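You operate a simulated robot arm through the tools that you are given. There is no shell and no other tool. Be economical: measure what you need, move in short steps, check, and stop when the job is done.

The job below is to be done with a simulated robot arm. You get a single attempt, and the scene is never put back.

Task
Take the purple rag and leave it in the clear bag. Close the door of the mesh box. Take the orange sheet from the top of the packing table and put it on the clear side of the core bench. Put the blue chuck jaw in the film carton. Fetch the grey sleeve and stand it on the clear side of the core bench. Take the core labelled "maple" from the top of the wooden bench and put it on the top shelf of the green rack. Fetch the grey chuck jaw and set it on the grey sheet. Open the door of the drier tunnel. The order is free. Set down upright: grey sleeve.

Only the result counts: the job must be done as asked and must still hold three seconds after the hand-in. Knocking over, shifting, dropping, spilling or breaking anything else fails it. Flat cloth is picked up by pressing the open fingertips on it (5 to 10 N) and closing them slowly along it; thin cloth reads only 2 to 8 mm in the jaws.

Robot
A 6-joint arm with a two-finger parallel gripper on a trunk, on a base that drives. Base frame: it is fixed to the floor where the robot stands at the start and does not move with it; the origin is under the middle of the robot, x ahead of it, y to its left, z up. Lengths are in cm, angles in degrees, forces in N, time in s.
With the tool pointing down near the work surface it reaches from about 10 to 86 cm from the robot's upright axis, wherever it stands. Its first joint turns from -115.0 to 115.0 degrees. Places, roughly: blue chuck jaw (5x3x4 cm) [-10, -240, 20]; clear bag (20x20x10 cm) [10, -50, 80]; clear side of the core bench [-300, -150, 80]; core [-1075, -150, 100]; door of the drier tunnel [-200, 590, 110]; door of the mesh box [30, 0, 180]; film carton [0, -150, 75]; grey chuck jaw (5x3x4 cm) [-1100, -130, 80]; grey sheet [-1050, 100, 75]; grey sleeve (6x6x12 cm) [-100, -330, 70]; orange sheet [0, -225, 75]; purple rag (7x10x4 cm) [50, 0, 100]; top shelf of the green rack [-720, -380, 170]. Payload 3.43 kg.
Tool frame: the origin (TCP) lies between the finger pads and is the grasp point; the fingertips stand 3.4 cm ahead of it; z points along the fingers, y is the line along which they close. Largest opening 12.8 cm; finger width 2.4, thickness 1.2; the body of the gripper, 4.8 by 13 cm, starts 9.6 cm behind the TCP.
Orientation is that of the tool frame in the base frame, as [roll, pitch, yaw] about the fixed x, y, z axes, in that order (R = Rz(yaw) Ry(pitch) Rx(roll)). With the fingers straight down and closing along the base's y, the tool's x points along the base's -x, its y along +y and its z along -z.

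Tools
- The arm moves only by the tool arm_command. Its argument "commands" is a list of rows, each an object of numbers (a shift or turn left out is 0, a gripper value left out holds the last): "hand": the gripper command, from -1 (fully open) to 1 (shut), values between in proportion; "tx", "ty", "tz": the shift along the tool's x, y, z in cm; "wx", "wy", "wz": the turn, a rotation vector about the tool's x, y, z in degrees. In form: [{"hand": .., "tx": .., "ty": .., "tz": .., "wx": .., "wy": .., "wz": ..}, ...]. A call has 1 to 12 rows; each row shifts and turns the commanded pose from where the row before left it, along the tool's axes as they then stand. Each row takes 0.2 s and may step no farther than 5 cm and 8.6 degrees from the row before; otherwise, or with a gripper value out of range, the whole call is refused. A pose out of reach is approached as far as the arm can. The call stops where the force on the tool passes 40 N (or 10 N more than at its start, if that is more) or the arm is blocked; 0.2 s more then pass. Each finger travels about 10.8 cm/s and halts on what it meets, pressing with about 38 N; the grip force reading is that of the motor and also rises with nothing between the fingers. The clock runs only during rows and for 0.2 s after the last one: add rows that do not move to give the fingers time. It gives the time, the measured TCP pose, the force on the tool (base axes), the opening and the grip force at its end, in the units of the frame above (readings bear some noise), with the torque about the TCP (base axes, N m) and any sound that the robot's microphone picked up.
- Cameras (640 x 400 px; columns grow to the right, rows downward): "scene" is now at [4.6, 14.35, 120.47]; the picture's right is [-0.75, -0.66, 0.00], its down [0.32, -0.36, -0.88] and it looks along [0.58, -0.66, 0.48] (base axes); focal length 214 px, centre (320, 200). "wrist" rides on the gripper at [7.6, -1.1, -16] in the tool frame; the picture's right is [0.15, 0.99, 0.00], its down [-0.88, 0.13, -0.46] and it looks along [-0.45, 0.07, 0.89] (tool axes); focal length 234 px, centre (320, 200). There is no depth. A picture from a camera that has moved, and an enlarged one, comes with that camera's place and axes in the base frame and with its lens.
- camera(camera): a new picture of that camera. It takes no simulated time.
- raise_lower(by): slides the trunk up (or, below 0, down) by that many cm; the arm and the scene camera ride with it, the base frame stays. It gives what a move gives, with no picture.
- roll_base(legs): drives the robot by 1 to 6 legs, each [ahead, turn to the left] in cm and degrees, along the robot's own axes; the way and the turn of a leg run together, so that a leg with both is an arc; at most 150 cm and 180 degrees a leg. The arm and the cameras ride along, it lands a little off, and it stops where it bumps. It gives what a move gives.
- aim_head(pan, tilt): turns the head with the scene camera to pan (to the left, within 103 degrees either way) and tilt (down, from -29 to 69), counted from straight ahead of the robot. It gives what a move gives.
- inspect(camera, box): a new picture of the part [left, top, right, bottom] of that camera's present view, enlarged. It takes no simulated time.
- job_done(): hands the job in; it is judged then, once.

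Work in short steps. Places have to be worked out from the pictures, the camera data and where the tool is seen: move nearer, look again, correct. Check each grasp and each placing, and mend what went wrong. You have 207 turns and 184 pictures in all, those below and enlarged ones among them. Open the gripper and draw the arm clear of the work before you hand the job in, unless the task says otherwise; then end with one line.

The tools are called after "Emit:" as name(argument=value, ...) on one line, values as JSON. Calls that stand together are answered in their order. arm_command: Moves the arm, as the interface text tells. Its arguments: {"type":"object","properties":{"commands":{"type":"array"}},"required":["commands"]} The other tools are called the same way: raise_lower (by) slides the trunk up or down; roll_base (legs) drives the base; aim_head (pan, tilt) turns the head that bears the scene camera; camera (camera) takes a picture; inspect (camera, box) takes an enlarged picture of a part of a camera's view; job_done () hands the job in.

At the start:

```text
time_s: 0.0
ee_pos: [47.03, -9.07, 99.9]
tcp_rot: [179.9, 0.0, 179.9]
contact_force: [-0.5, -0.6, 0.2]
ft_torque: [0.03, -0.03, -0.03]
gripper_width: 12.79
grasp_force: 0.1
trunk travel left (down, up): [-37.5, 41.5]
robot x, y, heading: [0.0, -0.01, 0.2]
head pan, tilt: [-48.8, -28.6]
```

scene: 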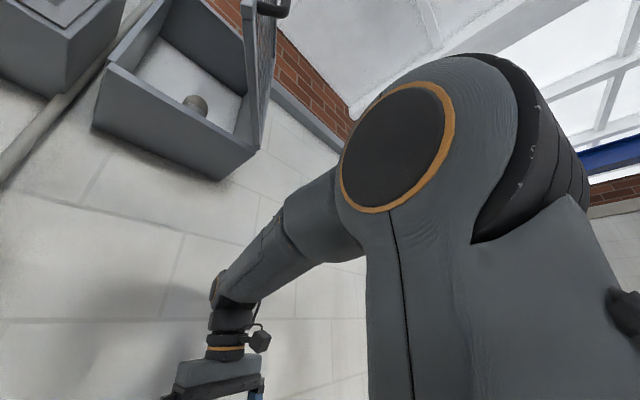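
wrist: 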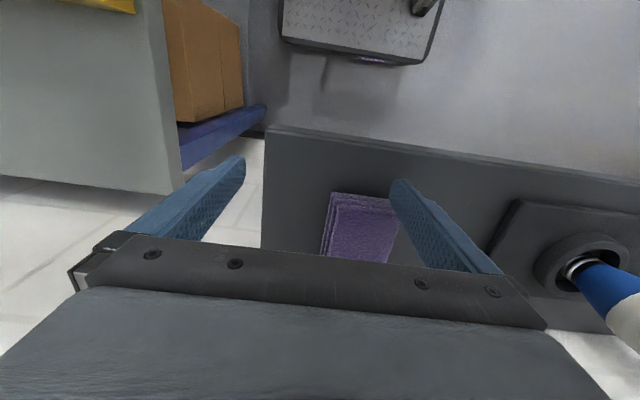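

The wrist picture shows the purple rag on a grey bench ahead. I look around with the head first.

Emit:
aim_head(pan=0, tilt=30)

Emit:
camera(camera="scene")

Emit:
aim_head(pan=-75, tilt=25)

Emit:
camera(camera="scene")

Emit:
aim_head(pan=0, tilt=-25)

Emit:
camera(camera="scene")

```text
time_s: 1.3
ee_pos: [47.07, -9.05, 99.98]
tcp_rot: [180.0, 0.0, 180.0]
contact_force: [0.7, 0.2, -0.9]
ft_torque: [0.04, -0.03, -0.01]
gripper_width: 12.79
grasp_force: 0.1
trunk travel left (down, up): [-37.5, 41.5]
robot x, y, heading: [0.16, -0.27, 0.2]
head pan, tilt: [0.0, 30.0]
```

```text
181 pictures are left
camera scene: at [9.23, 19.38, 111.64], right [0.0, -1.0, 0.0], down [-0.5, 0.0, -0.87], along [0.87, 0.0, -0.5], focal length 214 px, centre (320, 200)
```

scene: 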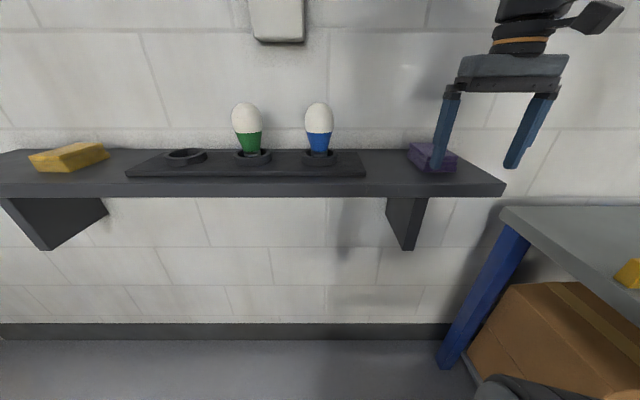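

```text
time_s: 2.8
ee_pos: [47.2, -8.99, 99.97]
tcp_rot: [-180.0, 0.0, 180.0]
contact_force: [-0.9, -0.5, 0.6]
ft_torque: [0.02, 0.0, -0.01]
gripper_width: 12.8
grasp_force: 0.2
trunk travel left (down, up): [-37.5, 41.5]
robot x, y, heading: [-0.27, -0.05, 0.2]
head pan, tilt: [-75.0, 25.0]
```

```text
180 pictures are left
camera scene: at [2.57, 10.49, 112.43], right [-0.97, -0.26, 0.0], down [-0.11, 0.41, -0.91], along [0.24, -0.88, -0.42], focal length 214 px, centre (320, 200)
```

scene: 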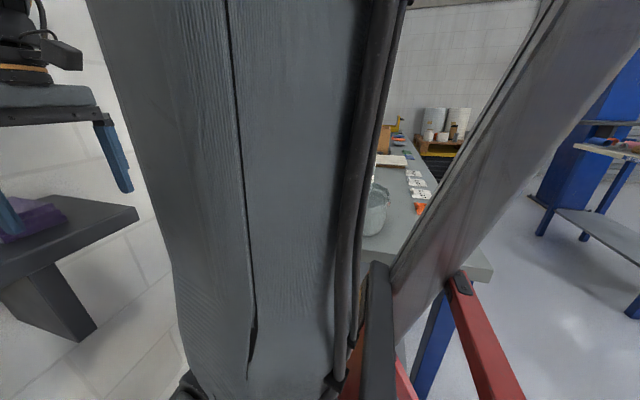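

```text
time_s: 4.2
ee_pos: [47.05, -9.09, 99.97]
tcp_rot: [179.9, 0.0, -180.0]
contact_force: [-0.4, -0.6, 0.1]
ft_torque: [-0.01, 0.03, 0.02]
gripper_width: 12.78
grasp_force: 0.0
trunk travel left (down, up): [-37.5, 41.5]
robot x, y, heading: [-0.06, 0.07, 0.3]
head pan, tilt: [0.0, -25.0]
```

```text
179 pictures are left
camera scene: at [7.29, 19.39, 120.03], right [0.0, -1.0, 0.0], down [0.42, 0.0, -0.91], along [0.91, 0.0, 0.42], focal length 214 px, centre (320, 200)
```

scene: 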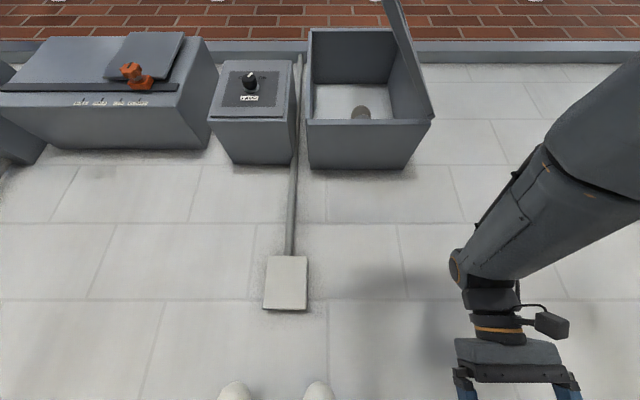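

Rag is on a wall shelf (z≈94.5). I take a closer look at its orientation from the wrist.

Emit:
aim_head(pan=-20, tilt=30)

Emit:
camera(camera="scene")

Emit:
inspect(camera="wrist", box=[240, 120, 500, 280])

```text
time_s: 5.5
ee_pos: [47.09, -9.11, 100.0]
tcp_rot: [-179.9, 0.0, 180.0]
contact_force: [-0.9, 0.7, -0.1]
ft_torque: [0.02, 0.0, -0.04]
gripper_width: 12.77
grasp_force: 0.0
trunk travel left (down, up): [-37.5, 41.5]
robot x, y, heading: [-0.33, -0.11, 0.0]
head pan, tilt: [-20.0, 30.0]
```

```text
178 pictures are left
camera scene: at [8.68, 16.3, 111.64], right [-0.34, -0.94, 0.0], down [-0.47, 0.17, -0.87], along [0.81, -0.3, -0.5], focal length 214 px, centre (320, 200)
```

scene: 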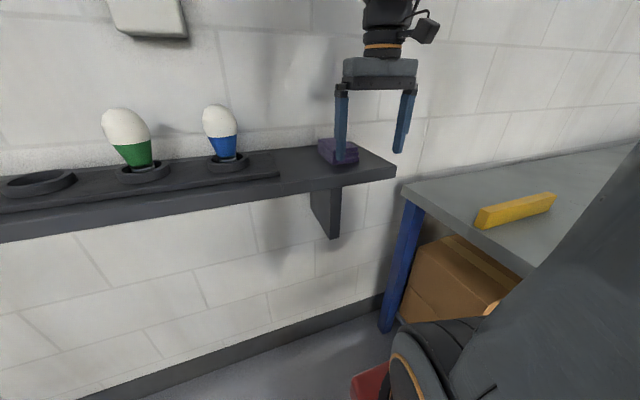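

```text
2.46 times, centred on (370, 200) of wrist
camera zoom: at [39.53, -10.21, 115.92], right [-0.15, 0.99, 0.0], down [0.88, 0.13, 0.46], along [0.45, 0.07, -0.89], focal length 576 px, centre (197, 200)
```

zoom: 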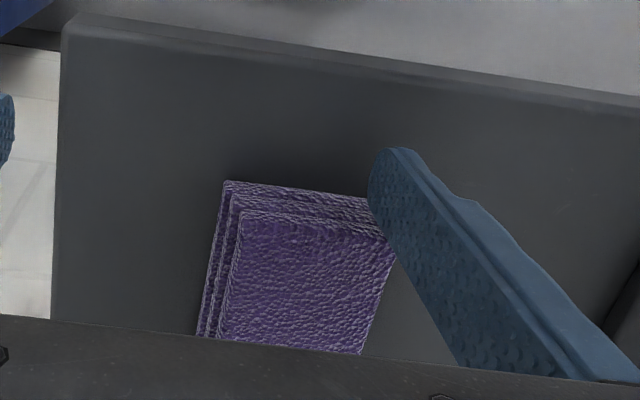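

Rag spans about y −7.4…−1.3, x 49…58. I centre on y first, then advance, descend and close.

Emit:
arm_command(commands=[{"hand": -1, "ty": 4.7}, {"tx": -3}, {"tx": -3}, {"tz": 1.6}, {}, {}])

Emit:
camera(camera="wrist")

```text
time_s: 6.9
ee_pos: [53.07, -4.29, 98.4]
tcp_rot: [-180.0, 0.0, 180.0]
contact_force: [-1.7, 1.9, 15.9]
ft_torque: [0.19, 0.22, -0.1]
gripper_width: 12.8
grasp_force: 0.1
trunk travel left (down, up): [-37.5, 41.5]
robot x, y, heading: [0.17, 0.11, 0.1]
head pan, tilt: [-20.0, 30.0]
```

```text
176 pictures are left
camera wrist: at [45.47, -5.5, 114.33], right [-0.15, 0.99, 0.0], down [0.88, 0.13, 0.46], along [0.45, 0.07, -0.89], focal length 234 px, centre (320, 200)
```

wrist: 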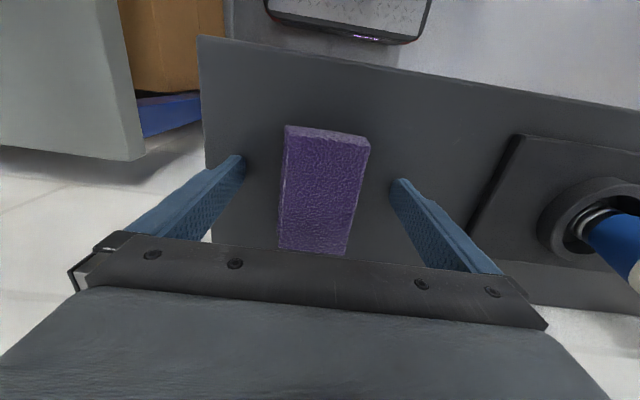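

Fingertips touch the shelf lightly; I lift 0.5 cm and close.

Emit:
arm_command(commands=[{"tz": -0.5}, {"hand": 0}, {"hand": 0.5}, {"hand": 1}, {}, {}, {}])

Emit:
arm_command(commands=[{"tz": -4}, {"tz": -4}, {}])

Emit:
camera(camera="wrist")

```text
time_s: 8.5
ee_pos: [53.13, -4.27, 98.81]
tcp_rot: [180.0, 0.0, 180.0]
contact_force: [-0.1, 0.5, -0.5]
ft_torque: [0.0, 0.01, 0.02]
gripper_width: 6.37
grasp_force: 37.5
trunk travel left (down, up): [-37.5, 41.5]
robot x, y, heading: [0.25, 0.25, -0.0]
head pan, tilt: [-20.0, 30.0]
```

```text
time_s: 9.3
ee_pos: [53.27, -4.37, 106.93]
tcp_rot: [-180.0, 0.0, 180.0]
contact_force: [-0.5, -0.5, -0.7]
ft_torque: [0.02, 0.0, -0.02]
gripper_width: 6.38
grasp_force: 38.5
trunk travel left (down, up): [-37.5, 41.5]
robot x, y, heading: [-0.04, 0.29, -0.1]
head pan, tilt: [-20.0, 30.0]
```

```text
175 pictures are left
camera wrist: at [45.62, -5.53, 122.87], right [-0.15, 0.99, 0.0], down [0.88, 0.13, 0.46], along [0.45, 0.07, -0.89], focal length 234 px, centre (320, 200)
```

wrist: 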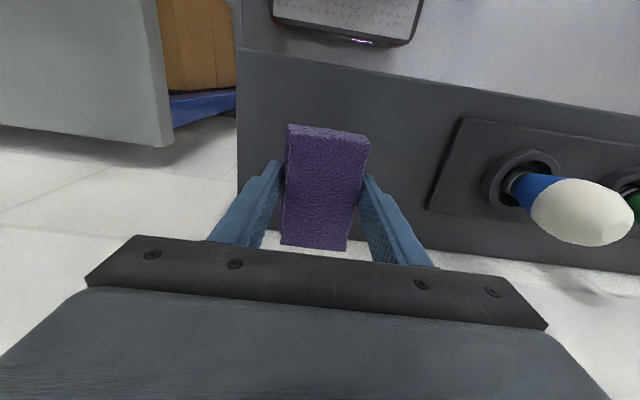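

Rag held. I raise and swing over the packing table corner to look for the clear bag.

Emit:
arm_command(commands=[{"tz": -3, "tx": 2, "ty": -3}, {"tx": 3, "ty": -4}, {"tx": 3, "ty": -4}, {"tx": 3, "ty": -4}, {"tx": 3, "ty": -4}, {"tx": 3, "ty": -4}, {"tx": 1, "ty": -4}, {}])

Emit:
camera(camera="wrist")

Emit:
aim_head(pan=-65, tilt=35)

Emit:
camera(camera="scene")

```text
time_s: 11.1
ee_pos: [35.22, -31.48, 109.81]
tcp_rot: [-180.0, 0.1, 180.0]
contact_force: [0.1, -0.4, -0.1]
ft_torque: [-0.02, -0.03, 0.03]
gripper_width: 6.37
grasp_force: 38.0
trunk travel left (down, up): [-37.5, 41.5]
robot x, y, heading: [0.05, 0.16, 0.0]
head pan, tilt: [-20.0, 30.0]
```

```text
174 pictures are left
camera wrist: at [27.63, -32.59, 125.83], right [-0.15, 0.99, 0.0], down [0.88, 0.13, 0.46], along [0.45, 0.07, -0.89], focal length 234 px, centre (320, 200)
```

wrist: 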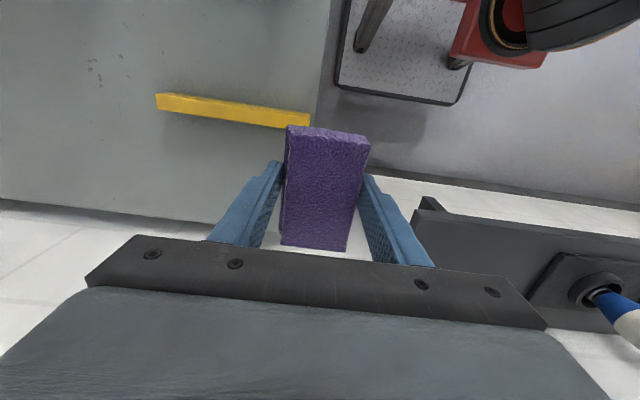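

```text
time_s: 12.2
ee_pos: [35.33, -31.37, 109.89]
tcp_rot: [179.9, 0.1, 180.0]
contact_force: [0.4, 0.6, -0.7]
ft_torque: [-0.01, 0.01, -0.01]
gripper_width: 6.36
grasp_force: 37.8
trunk travel left (down, up): [-37.5, 41.5]
robot x, y, heading: [-0.17, -0.11, -0.2]
head pan, tilt: [-65.0, 35.0]
```

```text
173 pictures are left
camera scene: at [3.91, 11.41, 110.85], right [-0.91, -0.42, 0.0], down [-0.24, 0.52, -0.82], along [0.35, -0.74, -0.57], focal length 214 px, centre (320, 200)
```

scene: 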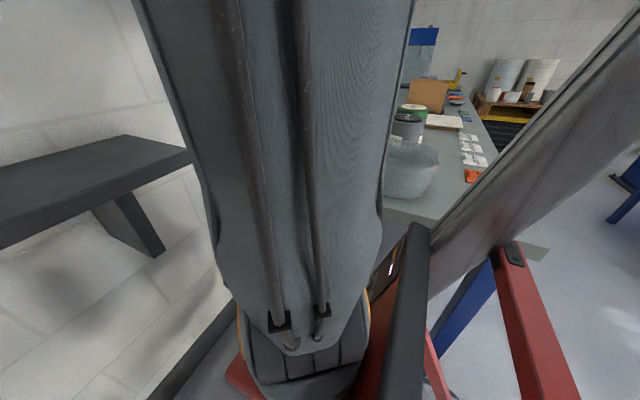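

The bag shows at about (4,−57). I move above its near side and look with the wrist.

Emit:
arm_command(commands=[{"tx": 4, "ty": -2}, {"tx": 4, "ty": -2}, {"tx": 4, "ty": -2}, {"tx": 4, "ty": -2}, {"tx": 4, "ty": -2}, {"tx": 4, "ty": -2}, {}])

Emit:
camera(camera="wrist")

Emit:
camera(camera="scene")

```text
time_s: 13.8
ee_pos: [11.21, -43.62, 109.85]
tcp_rot: [180.0, 0.0, -180.0]
contact_force: [0.4, 0.5, -0.1]
ft_torque: [-0.02, -0.01, -0.02]
gripper_width: 6.36
grasp_force: 37.8
trunk travel left (down, up): [-37.5, 41.5]
robot x, y, heading: [-0.19, 0.35, -0.2]
head pan, tilt: [-65.0, 35.0]
```

```text
172 pictures are left
camera wrist: at [3.56, -44.71, 125.74], right [-0.15, 0.99, 0.0], down [0.88, 0.13, 0.46], along [0.45, 0.07, -0.89], focal length 234 px, centre (320, 200)
```

wrist: 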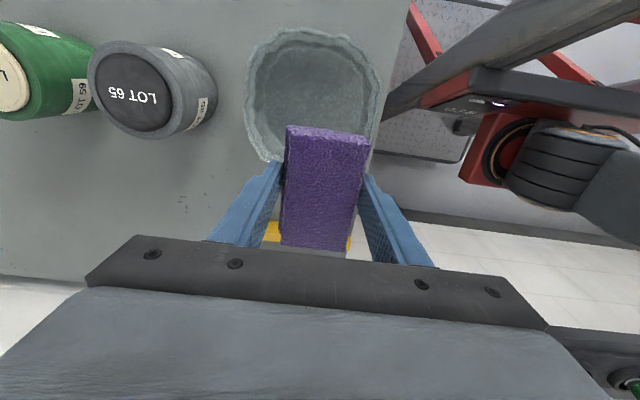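

```text
171 pictures are left
camera scene: at [3.91, 11.41, 110.85], right [-0.91, -0.42, 0.0], down [-0.24, 0.52, -0.82], along [0.35, -0.74, -0.57], focal length 214 px, centre (320, 200)
```

scene: 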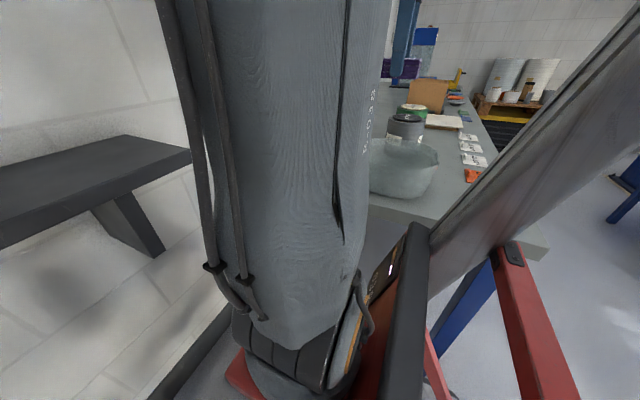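

The bag's opening centre works out at about (5.6,−45.3), rim ~z 88. I align and descend.

Emit:
arm_command(commands=[{"tx": 3}, {"tx": 2.6, "ty": -1.7}, {"tz": 4}, {"tz": 4}, {"tz": 4}, {"tz": 3}, {}])

Emit:
camera(camera="wrist")

Emit:
camera(camera="scene")

```text
time_s: 15.4
ee_pos: [5.44, -45.07, 94.95]
tcp_rot: [-180.0, 0.0, -180.0]
contact_force: [0.1, -0.7, -1.0]
ft_torque: [0.01, 0.01, 0.04]
gripper_width: 6.32
grasp_force: 37.8
trunk travel left (down, up): [-37.5, 41.5]
robot x, y, heading: [0.0, 0.01, 0.2]
head pan, tilt: [-65.0, 35.0]
```

```text
170 pictures are left
camera wrist: at [-2.13, -46.3, 110.76], right [-0.15, 0.99, 0.0], down [0.88, 0.13, 0.46], along [0.45, 0.07, -0.89], focal length 234 px, centre (320, 200)
```

wrist: 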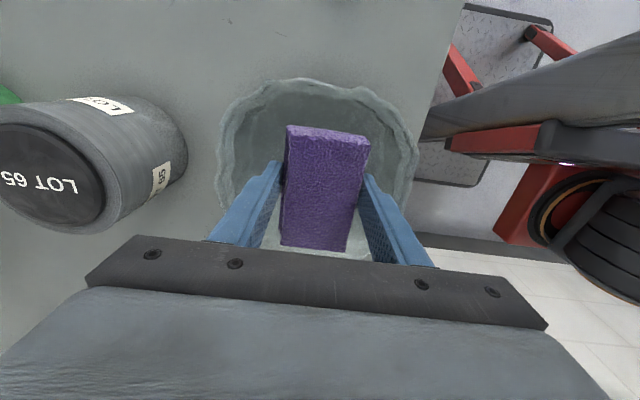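

```text
169 pictures are left
camera scene: at [3.9, 11.4, 110.85], right [-0.91, -0.42, 0.0], down [-0.24, 0.52, -0.82], along [0.35, -0.74, -0.57], focal length 214 px, centre (320, 200)
```

scene: 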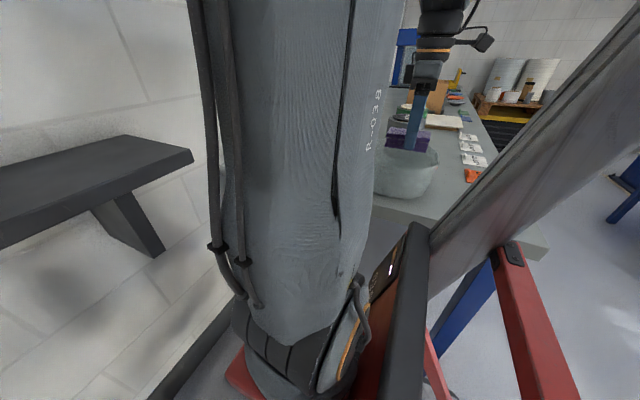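

Well centred over the opening. I lower into the bag in small steps.

Emit:
arm_command(commands=[{"tz": 3}, {"tz": 3}, {"tz": 1}, {"tz": 1}, {}])

Emit:
camera(camera="wrist")

```text
time_s: 16.6
ee_pos: [5.55, -45.05, 86.86]
tcp_rot: [180.0, 0.0, 180.0]
contact_force: [1.3, 0.0, -1.0]
ft_torque: [0.02, 0.03, -0.04]
gripper_width: 6.4
grasp_force: 37.6
trunk travel left (down, up): [-37.5, 41.5]
robot x, y, heading: [-0.07, 0.36, -0.1]
head pan, tilt: [-65.0, 35.0]
```

```text
168 pictures are left
camera wrist: at [-2.1, -46.23, 102.8], right [-0.15, 0.99, 0.0], down [0.88, 0.13, 0.46], along [0.45, 0.07, -0.89], focal length 234 px, centre (320, 200)
```

wrist: 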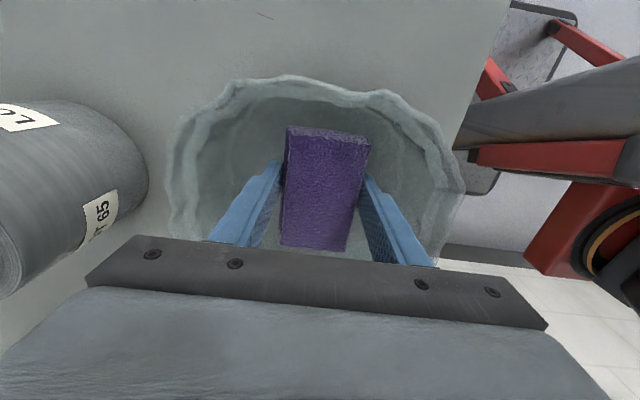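

Clear of the rim still; continue down slowly to the floor of the bag.

Emit:
arm_command(commands=[{"tz": 1}, {"tz": 1}, {"tz": 0.7}, {"tz": 0.7}, {}])

```text
time_s: 17.5
ee_pos: [5.59, -45.05, 84.01]
tcp_rot: [-179.7, -0.1, 180.0]
contact_force: [1.1, 3.5, 16.7]
ft_torque: [0.38, -0.03, 0.04]
gripper_width: 6.38
grasp_force: 38.1
trunk travel left (down, up): [-37.5, 41.5]
robot x, y, heading: [0.37, -0.28, -0.1]
head pan, tilt: [-65.0, 35.0]
stopped in row 4: the force on the tool passed its limit at 45 N (the readings are from after the stop); the commanded pose is now the measured one
```

Contact with the bag floor (TCP 84). I raise slightly, release partially, and withdraw.

Emit:
arm_command(commands=[{"tz": -0.4}, {"hand": 0.0}, {"hand": -0.4}, {}, {"tz": -4}, {"tz": -4}, {"tz": -5}, {"tz": -5}, {"tz": -5}, {}])

Emit:
camera(camera="wrist")

```text
time_s: 19.7
ee_pos: [5.62, -45.25, 107.17]
tcp_rot: [-179.7, 0.0, -180.0]
contact_force: [0.8, 0.2, -0.3]
ft_torque: [-0.01, -0.01, -0.02]
gripper_width: 8.94
grasp_force: 0.0
trunk travel left (down, up): [-37.5, 41.5]
robot x, y, heading: [0.1, 0.19, 0.2]
head pan, tilt: [-65.0, 35.0]
```

```text
167 pictures are left
camera wrist: at [-1.96, -46.24, 123.16], right [-0.15, 0.99, 0.0], down [0.88, 0.13, 0.45], along [0.45, 0.06, -0.89], focal length 234 px, centre (320, 200)
```

wrist: 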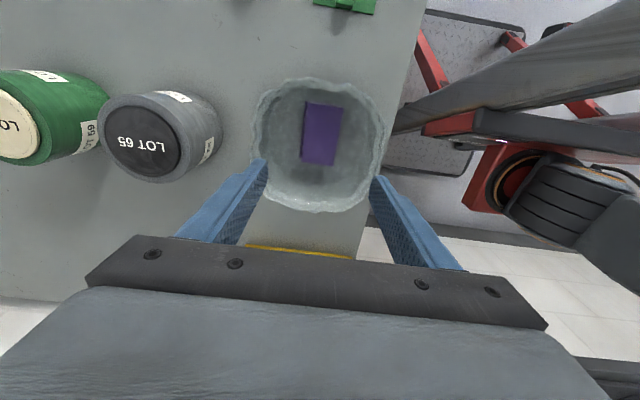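

Rag lies in the bag. Next the mesh box: I raise the trunk with the arm still to the side and look at the door.

Emit:
raise_lower(by=20)

Emit:
aim_head(pan=-20, tilt=-29)

Emit:
camera(camera="scene")

```text
time_s: 21.9
ee_pos: [5.63, -44.98, 127.43]
tcp_rot: [-179.7, 0.0, -180.0]
contact_force: [0.0, 0.0, 0.2]
ft_torque: [0.0, -0.02, -0.01]
gripper_width: 8.97
grasp_force: 0.0
trunk travel left (down, up): [-57.5, 21.5]
robot x, y, heading: [0.19, -0.19, -0.3]
head pan, tilt: [-65.0, 35.0]
```

```text
time_s: 23.2
ee_pos: [5.54, -45.0, 127.55]
tcp_rot: [-179.7, 0.0, 180.0]
contact_force: [0.6, 0.5, -0.2]
ft_torque: [0.04, 0.03, -0.01]
gripper_width: 8.98
grasp_force: 0.0
trunk travel left (down, up): [-57.5, 21.5]
robot x, y, heading: [-0.22, -0.12, -0.3]
head pan, tilt: [-20.0, -28.6]
```

```text
166 pictures are left
camera scene: at [0.91, 17.09, 140.47], right [-0.34, -0.94, 0.0], down [0.45, -0.16, -0.88], along [0.82, -0.3, 0.48], focal length 214 px, centre (320, 200)
```

scene: 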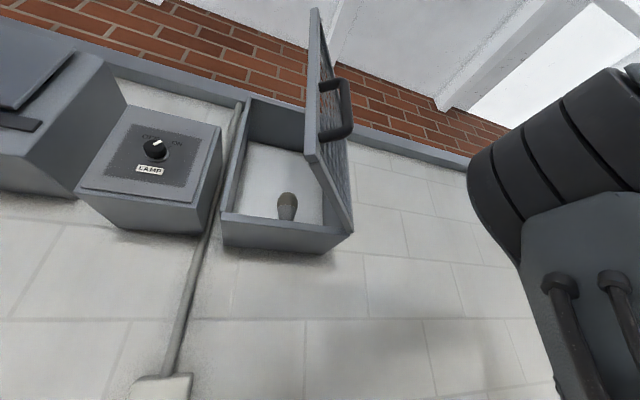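

The door hinges on the right (≈(43,−6)), opened ~52°, free edge ≈(21,11), z 158–197. I raise the trunk more, bring the arm forward a bit, and back the base up so I can push with a forward-pointing tool.

Emit:
raise_lower(by=15)

Emit:
roll_base(legs=[[-45, 0]])

Emit:
camera(camera="scene")

```text
time_s: 25.0
ee_pos: [5.55, -44.99, 142.47]
tcp_rot: [-179.7, 0.0, 180.0]
contact_force: [-0.6, 0.6, -0.3]
ft_torque: [-0.02, -0.01, 0.01]
gripper_width: 8.96
grasp_force: 0.1
trunk travel left (down, up): [-72.5, 6.5]
robot x, y, heading: [0.24, 0.33, 0.2]
head pan, tilt: [-20.0, -28.6]
```

```text
time_s: 27.7
ee_pos: [-39.46, -45.0, 142.45]
tcp_rot: [-179.6, 0.0, 179.9]
contact_force: [0.5, -0.1, -0.1]
ft_torque: [-0.03, 0.01, 0.02]
gripper_width: 8.94
grasp_force: 0.0
trunk travel left (down, up): [-72.5, 6.5]
robot x, y, heading: [-44.95, 0.07, 0.1]
head pan, tilt: [-20.0, -28.6]
```

```text
165 pictures are left
camera scene: at [-48.08, 17.14, 155.47], right [-0.34, -0.94, 0.0], down [0.45, -0.16, -0.88], along [0.82, -0.3, 0.48], focal length 214 px, centre (320, 200)
```

scene: 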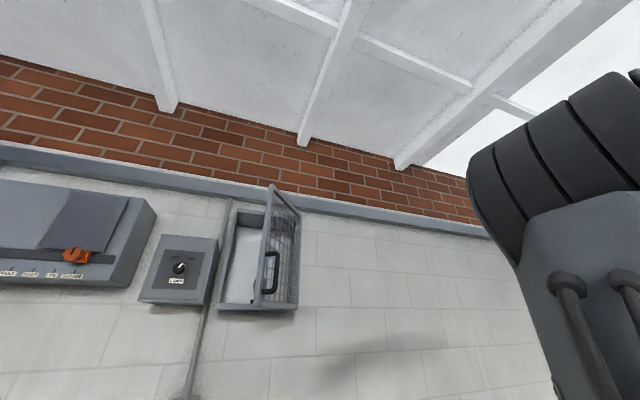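

Geometry confirmed. I close the hand and bring the tool around to (0,7), below the door, in front of the robot.

Emit:
arm_command(commands=[{"hand": 1, "tx": -4}, {"tx": -4, "ty": 2.5}, {"tx": -3.3, "ty": 3.7}, {"tx": -3.3, "ty": 3.7}, {"tx": -3.3, "ty": 3.7}, {"tx": -3.3, "ty": 3.7}, {"tx": -3.3, "ty": 3.7}, {"tx": -3.3, "ty": 3.7}, {"tx": -3.3, "ty": 3.7}, {"tx": -3.3, "ty": 3.7}, {"tx": -3, "ty": 3.9}, {"tx": -2.4, "ty": 4}])

Emit:
arm_command(commands=[{"ty": 4}, {"ty": 4}, {"ty": 4}, {}, {}])

```text
time_s: 30.3
ee_pos: [0.34, -5.04, 142.41]
tcp_rot: [-179.7, 0.0, 179.8]
contact_force: [-0.4, -0.2, 0.3]
ft_torque: [0.05, -0.06, 0.01]
gripper_width: 0.0
grasp_force: 33.1
trunk travel left (down, up): [-72.5, 6.5]
robot x, y, heading: [-44.9, 0.12, -0.1]
head pan, tilt: [-20.0, -28.6]
```

```text
time_s: 31.5
ee_pos: [0.45, 6.89, 142.04]
tcp_rot: [-179.7, -0.1, 179.9]
contact_force: [0.7, 0.1, -0.5]
ft_torque: [-0.05, 0.0, -0.01]
gripper_width: 0.01
grasp_force: 33.0
trunk travel left (down, up): [-72.5, 6.5]
robot x, y, heading: [-44.85, 0.03, 0.1]
head pan, tilt: [-20.0, -28.6]
```

Now I pitch the tool up to point forward (about −88° around tool y).

Emit:
arm_command(commands=[{"wy": -8}, {"wy": -8}, {"wy": -8}, {"wy": -8}, {"wy": -8}, {"wy": -8}, {"wy": -8}, {"wy": -8}, {"wy": -8}, {"wy": -8}, {"wy": -8}, {}])

Emit:
camera(camera="wrist")

Emit:
camera(camera="scene")

```text
time_s: 34.1
ee_pos: [10.33, 9.26, 141.54]
tcp_rot: [-173.5, 85.1, -174.4]
contact_force: [-0.1, 0.7, 0.2]
ft_torque: [-0.02, 0.0, -0.02]
gripper_width: 0.0
grasp_force: 32.8
out of reach, approached as far as the arm can: row 4, 5, 6, 7, 8, 9
trunk travel left (down, up): [-72.5, 6.5]
robot x, y, heading: [-44.76, 0.17, -0.4]
head pan, tilt: [-20.0, -28.6]
```

```text
164 pictures are left
camera wrist: at [-6.3, 8.27, 135.31], right [0.0, 0.99, -0.16], down [-0.38, 0.14, 0.91], along [0.93, 0.06, 0.37], focal length 234 px, centre (320, 200)
```

wrist: 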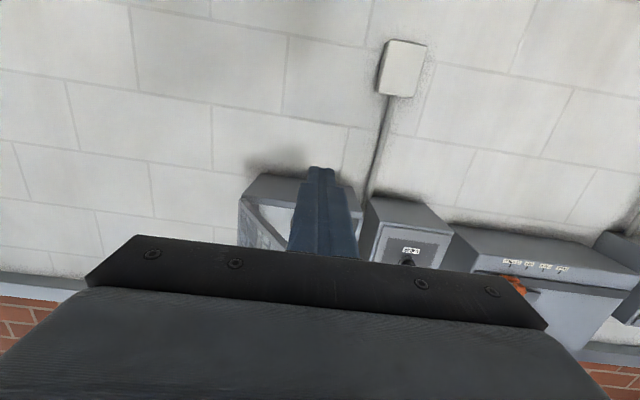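

```text
163 pictures are left
camera scene: at [-48.09, 17.15, 155.47], right [-0.34, -0.94, 0.0], down [0.45, -0.16, -0.88], along [0.82, -0.3, 0.48], focal length 214 px, centre (320, 200)
```

scene: 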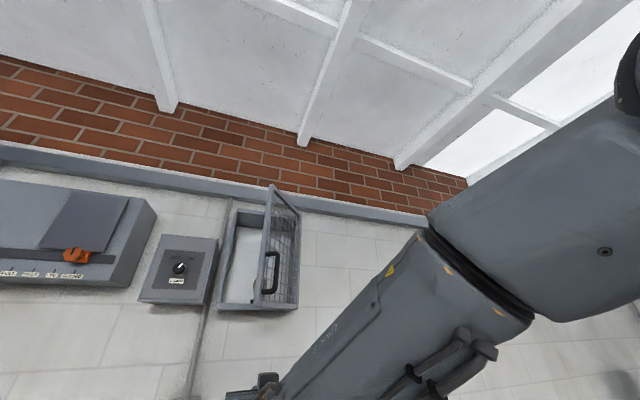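

Let me let it settle and read the pose.

Emit:
arm_command(commands=[{}, {}, {}])

```text
time_s: 34.9
ee_pos: [10.25, 9.24, 141.58]
tcp_rot: [-173.6, 85.1, -174.5]
contact_force: [0.3, -0.2, -0.3]
ft_torque: [-0.02, -0.02, -0.03]
gripper_width: 0.0
grasp_force: 32.9
trunk travel left (down, up): [-72.5, 6.5]
robot x, y, heading: [-44.62, -0.09, -0.2]
head pan, tilt: [-20.0, -28.6]
```

I move the tool up to z≈161 and y≈7, still short of the door.

Emit:
arm_command(commands=[{"tx": -4, "ty": -1}, {"tx": -4, "ty": -1.2}, {"tx": -4}, {"tx": -4}, {"tx": -3}, {}, {}])

Emit:
camera(camera="wrist")

Emit:
camera(camera="scene")

```text
time_s: 36.5
ee_pos: [13.94, 7.8, 160.03]
tcp_rot: [-173.7, 85.1, -174.6]
contact_force: [-0.6, -0.2, 0.5]
ft_torque: [-0.01, -0.01, -0.02]
gripper_width: 0.0
grasp_force: 32.5
out of reach, approached as far as the arm can: row 1, 2, 3
trunk travel left (down, up): [-72.5, 6.5]
robot x, y, heading: [-44.52, -0.17, 0.1]
head pan, tilt: [-20.0, -28.6]
```

```text
162 pictures are left
camera wrist: at [-2.56, 6.76, 153.75], right [0.0, 0.99, -0.16], down [-0.38, 0.14, 0.91], along [0.93, 0.06, 0.37], focal length 234 px, centre (320, 200)
```

wrist: 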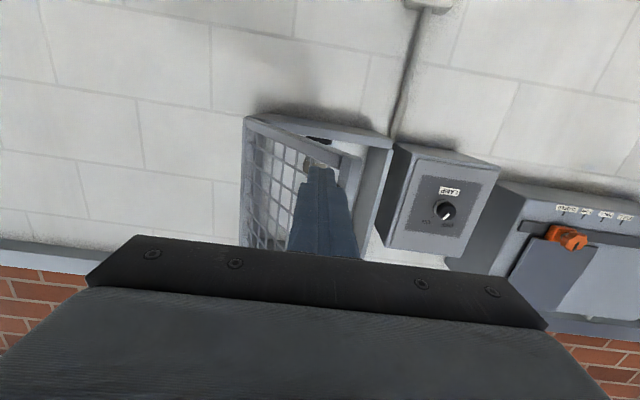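

```text
161 pictures are left
camera scene: at [-48.1, 17.15, 155.47], right [-0.34, -0.94, 0.0], down [0.45, -0.16, -0.88], along [0.82, -0.3, 0.48], focal length 214 px, centre (320, 200)
```

scene: 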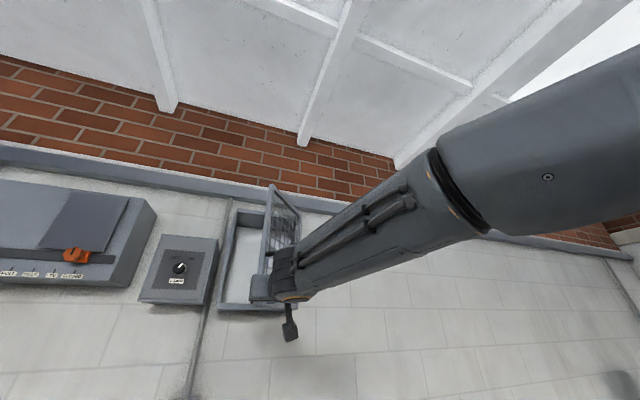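

I shift to y≈5 and advance slowly to touch the door.

Emit:
arm_command(commands=[{"ty": -1.5}, {"ty": -1.3}, {"tz": 3}, {"tz": 3}, {"tz": 3}, {"tz": 2}, {"tz": 2}, {"tz": 2}, {}])

Emit:
camera(camera="wrist")

```text
time_s: 38.5
ee_pos: [29.14, 4.6, 158.61]
tcp_rot: [-173.6, 84.9, -174.4]
contact_force: [0.5, -0.1, -0.2]
ft_torque: [-0.03, -0.02, 0.01]
gripper_width: 0.0
grasp_force: 32.5
out of reach, approached as far as the arm can: row 1
trunk travel left (down, up): [-72.5, 6.5]
robot x, y, heading: [-45.18, -0.21, 0.0]
head pan, tilt: [-20.0, -28.6]
```

```text
160 pictures are left
camera wrist: at [12.53, 3.71, 152.42], right [0.0, 0.99, -0.16], down [-0.38, 0.14, 0.92], along [0.93, 0.06, 0.37], focal length 234 px, centre (320, 200)
```

wrist: 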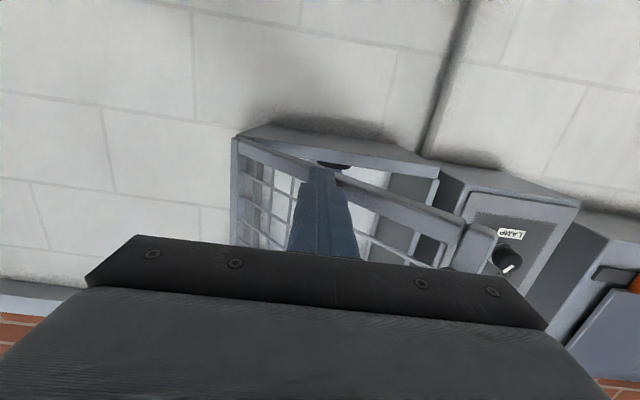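

The height is marginal (door bottom ≈158). I back off, raise 4 cm and push again.

Emit:
arm_command(commands=[{"tz": -4}, {"tz": -4}, {"tx": -2.5}, {"tx": -2}, {"tz": 3}, {"tz": 3}, {"tz": 2}, {"tz": 2}, {}])

Emit:
camera(camera="wrist")

Emit:
camera(camera="scene")

```text
time_s: 40.5
ee_pos: [31.75, 4.58, 162.93]
tcp_rot: [-173.5, 85.1, -174.4]
contact_force: [-0.3, 0.7, -0.1]
ft_torque: [-0.01, -0.04, -0.04]
gripper_width: 0.0
grasp_force: 32.6
trunk travel left (down, up): [-72.5, 6.5]
robot x, y, heading: [-44.91, -0.1, -0.3]
head pan, tilt: [-20.0, -28.6]
```

```text
159 pictures are left
camera wrist: at [15.04, 3.59, 156.69], right [0.0, 0.99, -0.16], down [-0.38, 0.14, 0.91], along [0.93, 0.06, 0.37], focal length 234 px, centre (320, 200)
```

wrist: 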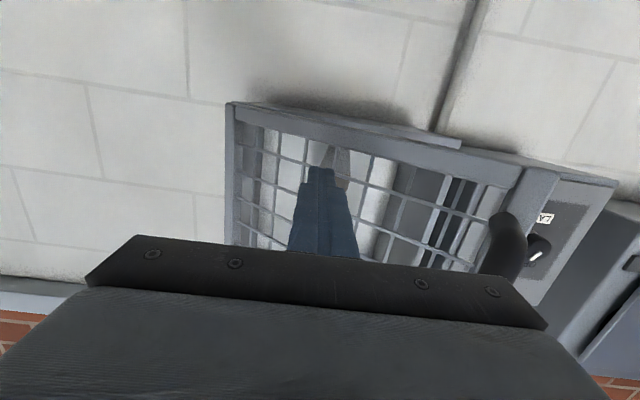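

```text
158 pictures are left
camera scene: at [-48.07, 17.15, 155.47], right [-0.34, -0.94, 0.0], down [0.45, -0.16, -0.88], along [0.82, -0.3, 0.48], focal length 214 px, centre (320, 200)
```

scene: 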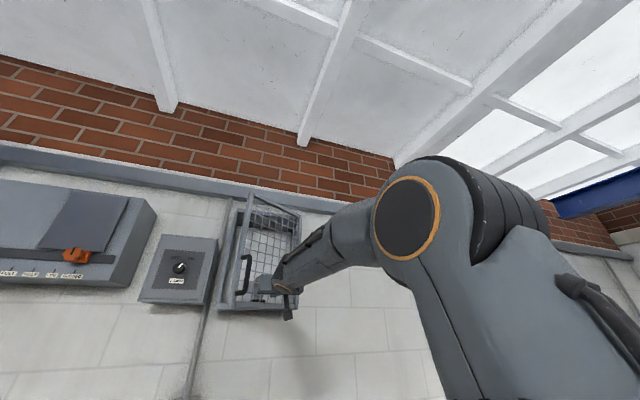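

The door is moving with me — clearly more closed. I continue pushing, drifting left.

Emit:
arm_command(commands=[{"tz": 2, "ty": 1}, {"tz": 2, "ty": 1}, {"tz": 2, "ty": 1}, {"tz": 1.5, "ty": 1}, {"tz": 1}, {}])

Emit:
camera(camera="wrist")

Emit:
camera(camera="scene")

```text
time_s: 41.9
ee_pos: [40.13, 8.63, 162.27]
tcp_rot: [-173.5, 85.1, -174.4]
contact_force: [-1.4, 0.3, -0.6]
ft_torque: [-0.03, -0.01, 0.0]
gripper_width: 0.0
grasp_force: 33.0
trunk travel left (down, up): [-72.5, 6.5]
robot x, y, heading: [-44.75, 0.45, -0.3]
head pan, tilt: [-20.0, -28.6]
```

```text
157 pictures are left
camera wrist: at [23.46, 7.71, 156.03], right [0.0, 0.99, -0.16], down [-0.38, 0.14, 0.92], along [0.93, 0.06, 0.37], focal length 234 px, centre (320, 200)
```

wrist: 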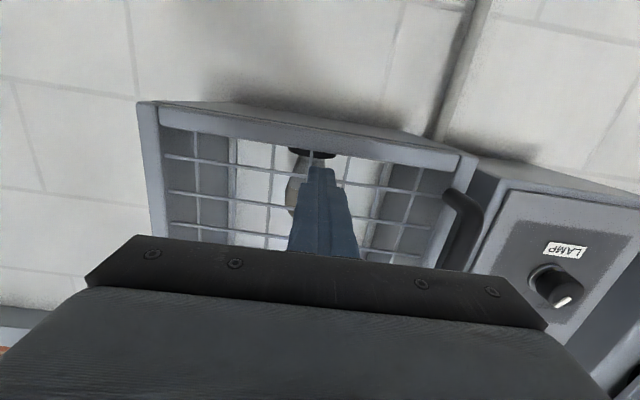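

```text
156 pictures are left
camera scene: at [-48.08, 17.16, 155.47], right [-0.34, -0.94, 0.0], down [0.45, -0.16, -0.88], along [0.82, -0.3, 0.48], focal length 214 px, centre (320, 200)
```

scene: 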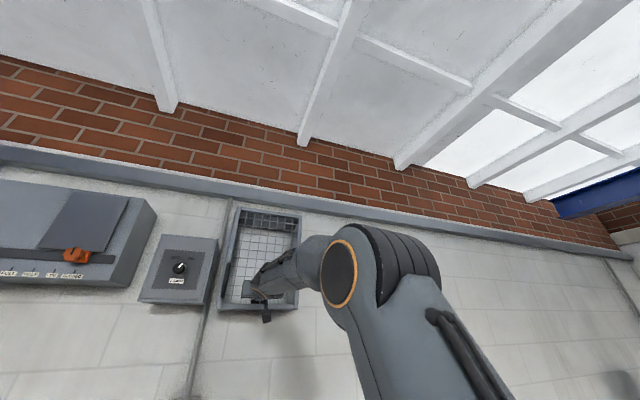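

Nearly closed. I push on gently until force builds.

Emit:
arm_command(commands=[{"tz": 0.7, "ty": 0.5}, {"tz": 0.7, "ty": 0.5}, {"tz": 0.7}, {"tz": 0.7}, {}])

Emit:
inspect(camera="scene", box=[180, 180, 340, 330])

Emit:
camera(camera="wrist")

```text
time_s: 42.4
ee_pos: [40.57, 9.04, 162.13]
tcp_rot: [-173.5, 85.0, -174.6]
contact_force: [-27.4, -3.3, -4.2]
ft_torque: [0.04, -0.03, -0.07]
gripper_width: 0.0
grasp_force: 33.4
trunk travel left (down, up): [-72.5, 6.5]
robot x, y, heading: [-44.95, 0.41, -0.3]
head pan, tilt: [-20.0, -28.6]
stopped in row 2: the force on the tool passed its limit at 66 N (the readings are from after the stop); the commanded pose is now the measured one
```

```text
2.67 times, centred on (260, 255) of scene
camera zoom: at [-48.38, 17.11, 155.48], right [-0.34, -0.94, 0.0], down [0.45, -0.16, -0.88], along [0.82, -0.3, 0.48], focal length 572 px, centre (480, 53)
```

zoom: 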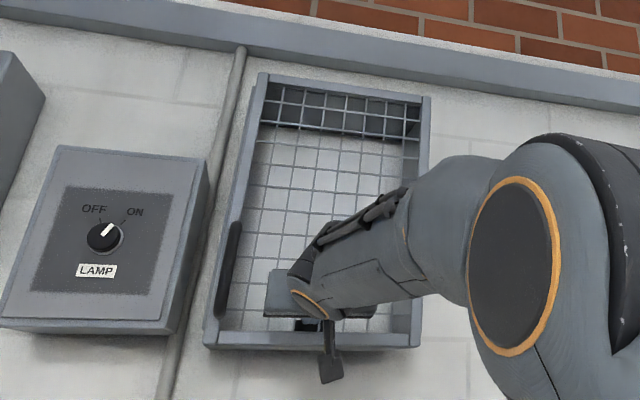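

```text
154 pictures are left
camera wrist: at [24.02, 8.2, 156.03], right [0.01, 0.99, -0.16], down [-0.37, 0.15, 0.92], along [0.93, 0.05, 0.37], focal length 234 px, centre (320, 200)
```

wrist: 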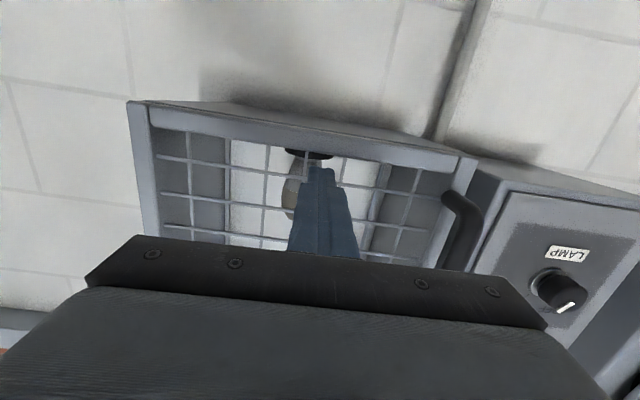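

The door hit its stop (66 N). I withdraw and verify.

Emit:
arm_command(commands=[{"tz": -4}, {"tz": -4}, {"tz": -4}, {"tz": -4}, {"tz": -4}, {"tx": 3}, {"tx": 4}, {"tx": 4}, {"tx": 4}, {}])

Emit:
inspect(camera="scene", box=[180, 180, 340, 330])

```text
time_s: 44.6
ee_pos: [19.85, 9.72, 148.57]
tcp_rot: [-173.6, 84.8, -174.6]
contact_force: [0.0, -0.6, -0.7]
ft_torque: [0.04, -0.03, 0.01]
gripper_width: 0.0
grasp_force: 32.9
trunk travel left (down, up): [-72.5, 6.5]
robot x, y, heading: [-44.78, 0.21, -0.4]
head pan, tilt: [-20.0, -28.6]
```

```text
2.67 times, centred on (260, 255) of scene
camera zoom: at [-48.11, 17.15, 155.47], right [-0.34, -0.94, 0.0], down [0.45, -0.17, -0.88], along [0.82, -0.3, 0.48], focal length 572 px, centre (480, 53)
```

zoom: 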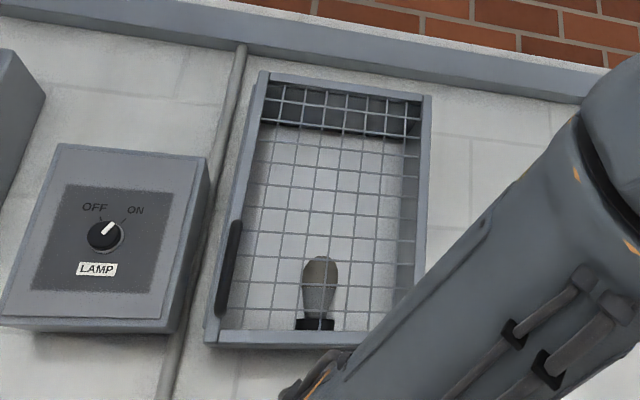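

Door closed. I turn the tool back down, lower the trunk, and survey.

Emit:
arm_command(commands=[{"wy": 8, "tz": -1}, {"wy": 8}, {"wy": 8}, {"wy": 8}, {"wy": 8}, {"wy": 8}, {"wy": 8}, {"wy": 8}, {"wy": 8}, {"wy": 8}, {"wy": 5}, {}])

Emit:
raise_lower(by=-30)

Emit:
aim_head(pan=-90, tilt=20)

Emit:
camera(camera="scene")

```text
time_s: 47.2
ee_pos: [18.8, 9.31, 148.87]
tcp_rot: [-179.2, 2.7, 178.3]
contact_force: [0.6, 0.4, 0.3]
ft_torque: [-0.01, 0.03, 0.01]
gripper_width: 0.0
grasp_force: 32.5
out of reach, approached as far as the arm can: row 2
trunk travel left (down, up): [-72.5, 6.5]
robot x, y, heading: [-44.25, 0.11, 0.1]
head pan, tilt: [-20.0, -28.6]
```

```text
time_s: 50.2
ee_pos: [18.81, 9.14, 119.07]
tcp_rot: [-179.3, 2.7, 178.4]
contact_force: [0.1, 0.8, -0.2]
ft_torque: [-0.01, -0.01, 0.01]
gripper_width: 0.0
grasp_force: 33.2
trunk travel left (down, up): [-42.5, 36.5]
robot x, y, heading: [-44.99, 0.09, 0.1]
head pan, tilt: [-20.0, -28.6]
```

```text
time_s: 51.6
ee_pos: [18.83, 9.1, 118.92]
tcp_rot: [-179.2, 2.7, 178.3]
contact_force: [0.1, -0.8, -0.4]
ft_torque: [-0.02, 0.02, -0.03]
gripper_width: 0.0
grasp_force: 32.6
trunk travel left (down, up): [-42.5, 36.5]
robot x, y, heading: [-44.75, -0.01, -0.2]
head pan, tilt: [-90.0, 20.0]
```

```text
152 pictures are left
camera scene: at [-46.06, 10.12, 118.24], right [-1.0, 0.0, 0.0], down [0.0, 0.34, -0.94], along [0.0, -0.94, -0.34], focal length 214 px, centre (320, 200)
```

scene: 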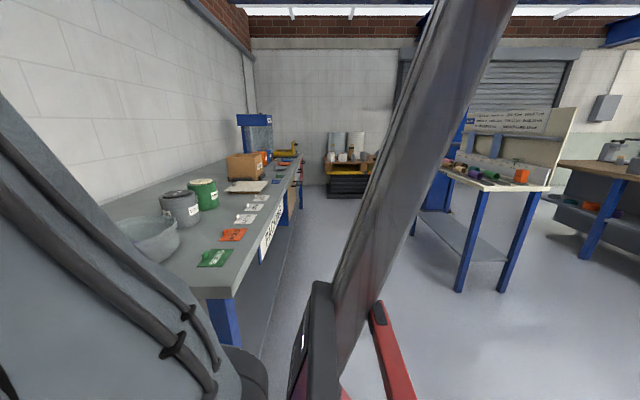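

Excellent overview. I enlarge the table and the surroundings.

Emit:
inspect(camera="scene", box=[180, 110, 400, 270])

Emit:
inspect(camera="scene", box=[400, 80, 640, 260])

```text
2.50 times, centred on (290, 190) of scene
camera zoom: at [-46.06, 10.12, 118.24], right [-1.0, 0.0, 0.0], down [0.0, 0.34, -0.94], along [0.0, -0.94, -0.34], focal length 536 px, centre (395, 225)
```

zoom: 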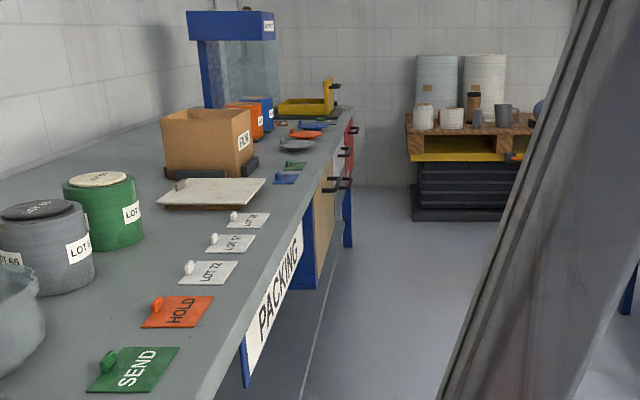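

```text
2.22 times, centred on (520, 170) of scene
camera zoom: at [-46.06, 10.12, 118.24], right [-1.0, 0.0, 0.0], down [0.0, 0.34, -0.94], along [0.0, -0.94, -0.34], focal length 477 px, centre (-124, 267)
```

zoom: 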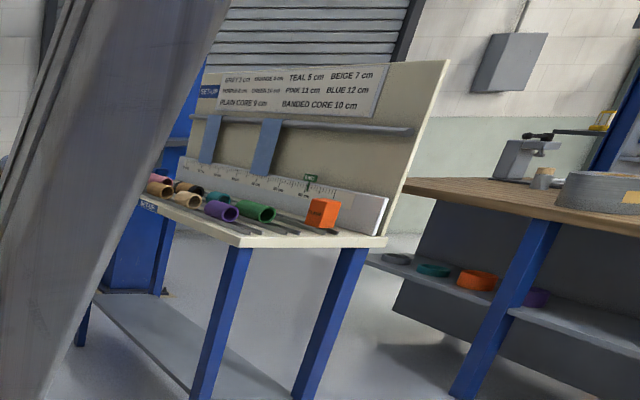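

Table edge is at x≈−25; aisle at x −156…−25. I retract the arm, back to x≈−85, turn right and drive down to y≈−100.

Emit:
arm_command(commands=[{"tx": 4, "ty": -1}, {"tx": 4, "ty": -1}, {"tx": 4, "ty": -1}, {"tx": 4, "ty": -1}, {"tx": 4, "ty": -1}, {}])

Emit:
roll_base(legs=[[-40, 0], [0, -90], [100, 0]])

Emit:
aim_head(pan=40, tilt=25)

Emit:
camera(camera="scene")

Emit:
aim_head(pan=-50, tilt=15)

Emit:
camera(camera="scene")

```text
time_s: 53.0
ee_pos: [-1.44, 4.83, 117.98]
tcp_rot: [-179.3, 2.8, 178.3]
contact_force: [0.9, -0.7, -0.2]
ft_torque: [-0.01, 0.03, 0.03]
gripper_width: 0.0
grasp_force: 33.2
trunk travel left (down, up): [-42.5, 36.5]
robot x, y, heading: [-44.87, 0.14, -0.1]
head pan, tilt: [-90.0, 20.0]
```

```text
time_s: 55.1
ee_pos: [-27.13, 1.07, 118.03]
tcp_rot: [-179.2, 2.7, 174.1]
contact_force: [0.2, 0.4, 0.7]
ft_torque: [-0.02, 0.0, 0.0]
gripper_width: 0.0
grasp_force: 32.9
trunk travel left (down, up): [-42.5, 36.5]
robot x, y, heading: [-70.41, -2.88, -12.6]
head pan, tilt: [-90.0, 20.0]
stopped in leg 1: the robot was blocked; the commanded pose is now the measured one
```

```text
time_s: 57.2
ee_pos: [-27.12, 0.98, 117.95]
tcp_rot: [-179.3, 2.8, 174.0]
contact_force: [-0.3, 0.4, 0.1]
ft_torque: [-0.02, -0.03, 0.01]
gripper_width: 0.0
grasp_force: 33.0
trunk travel left (down, up): [-42.5, 36.5]
robot x, y, heading: [-70.75, -2.79, -12.2]
head pan, tilt: [40.0, 25.0]
```

```text
149 pictures are left
camera scene: at [-59.69, 20.54, 117.43], right [0.46, -0.89, 0.0], down [-0.37, -0.2, -0.91], along [0.8, 0.42, -0.42], focal length 214 px, centre (320, 200)
```

scene: 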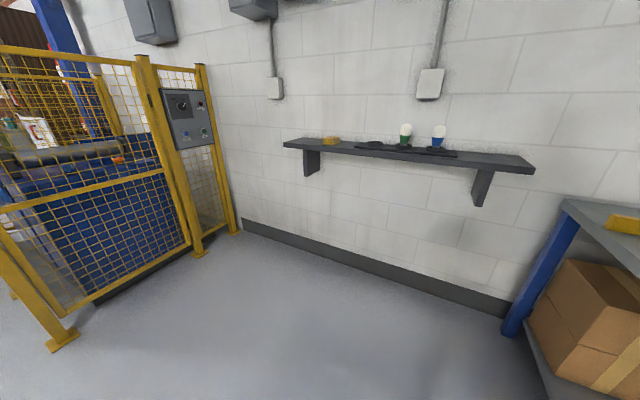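

```text
time_s: 58.9
ee_pos: [-26.95, 0.99, 117.98]
tcp_rot: [-179.3, 2.8, 173.9]
contact_force: [0.3, -0.5, -0.8]
ft_torque: [0.0, -0.03, 0.02]
gripper_width: 0.01
grasp_force: 33.0
trunk travel left (down, up): [-42.5, 36.5]
robot x, y, heading: [-71.18, -2.8, -12.3]
head pan, tilt: [-50.0, 15.0]
```

```text
148 pictures are left
camera scene: at [-63.53, 8.0, 119.05], right [-0.89, -0.46, 0.0], down [-0.12, 0.23, -0.97], along [0.45, -0.86, -0.26], focal length 214 px, centre (320, 200)
```

scene: 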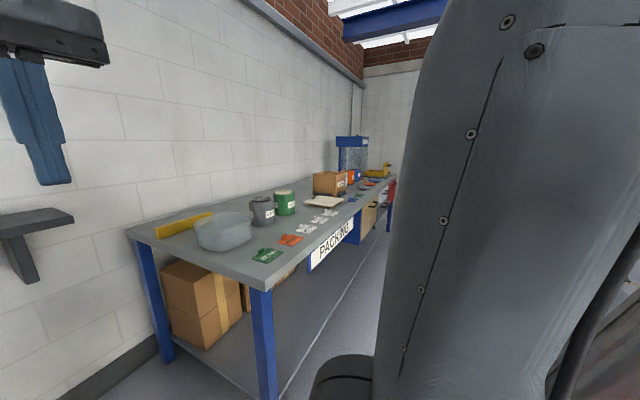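

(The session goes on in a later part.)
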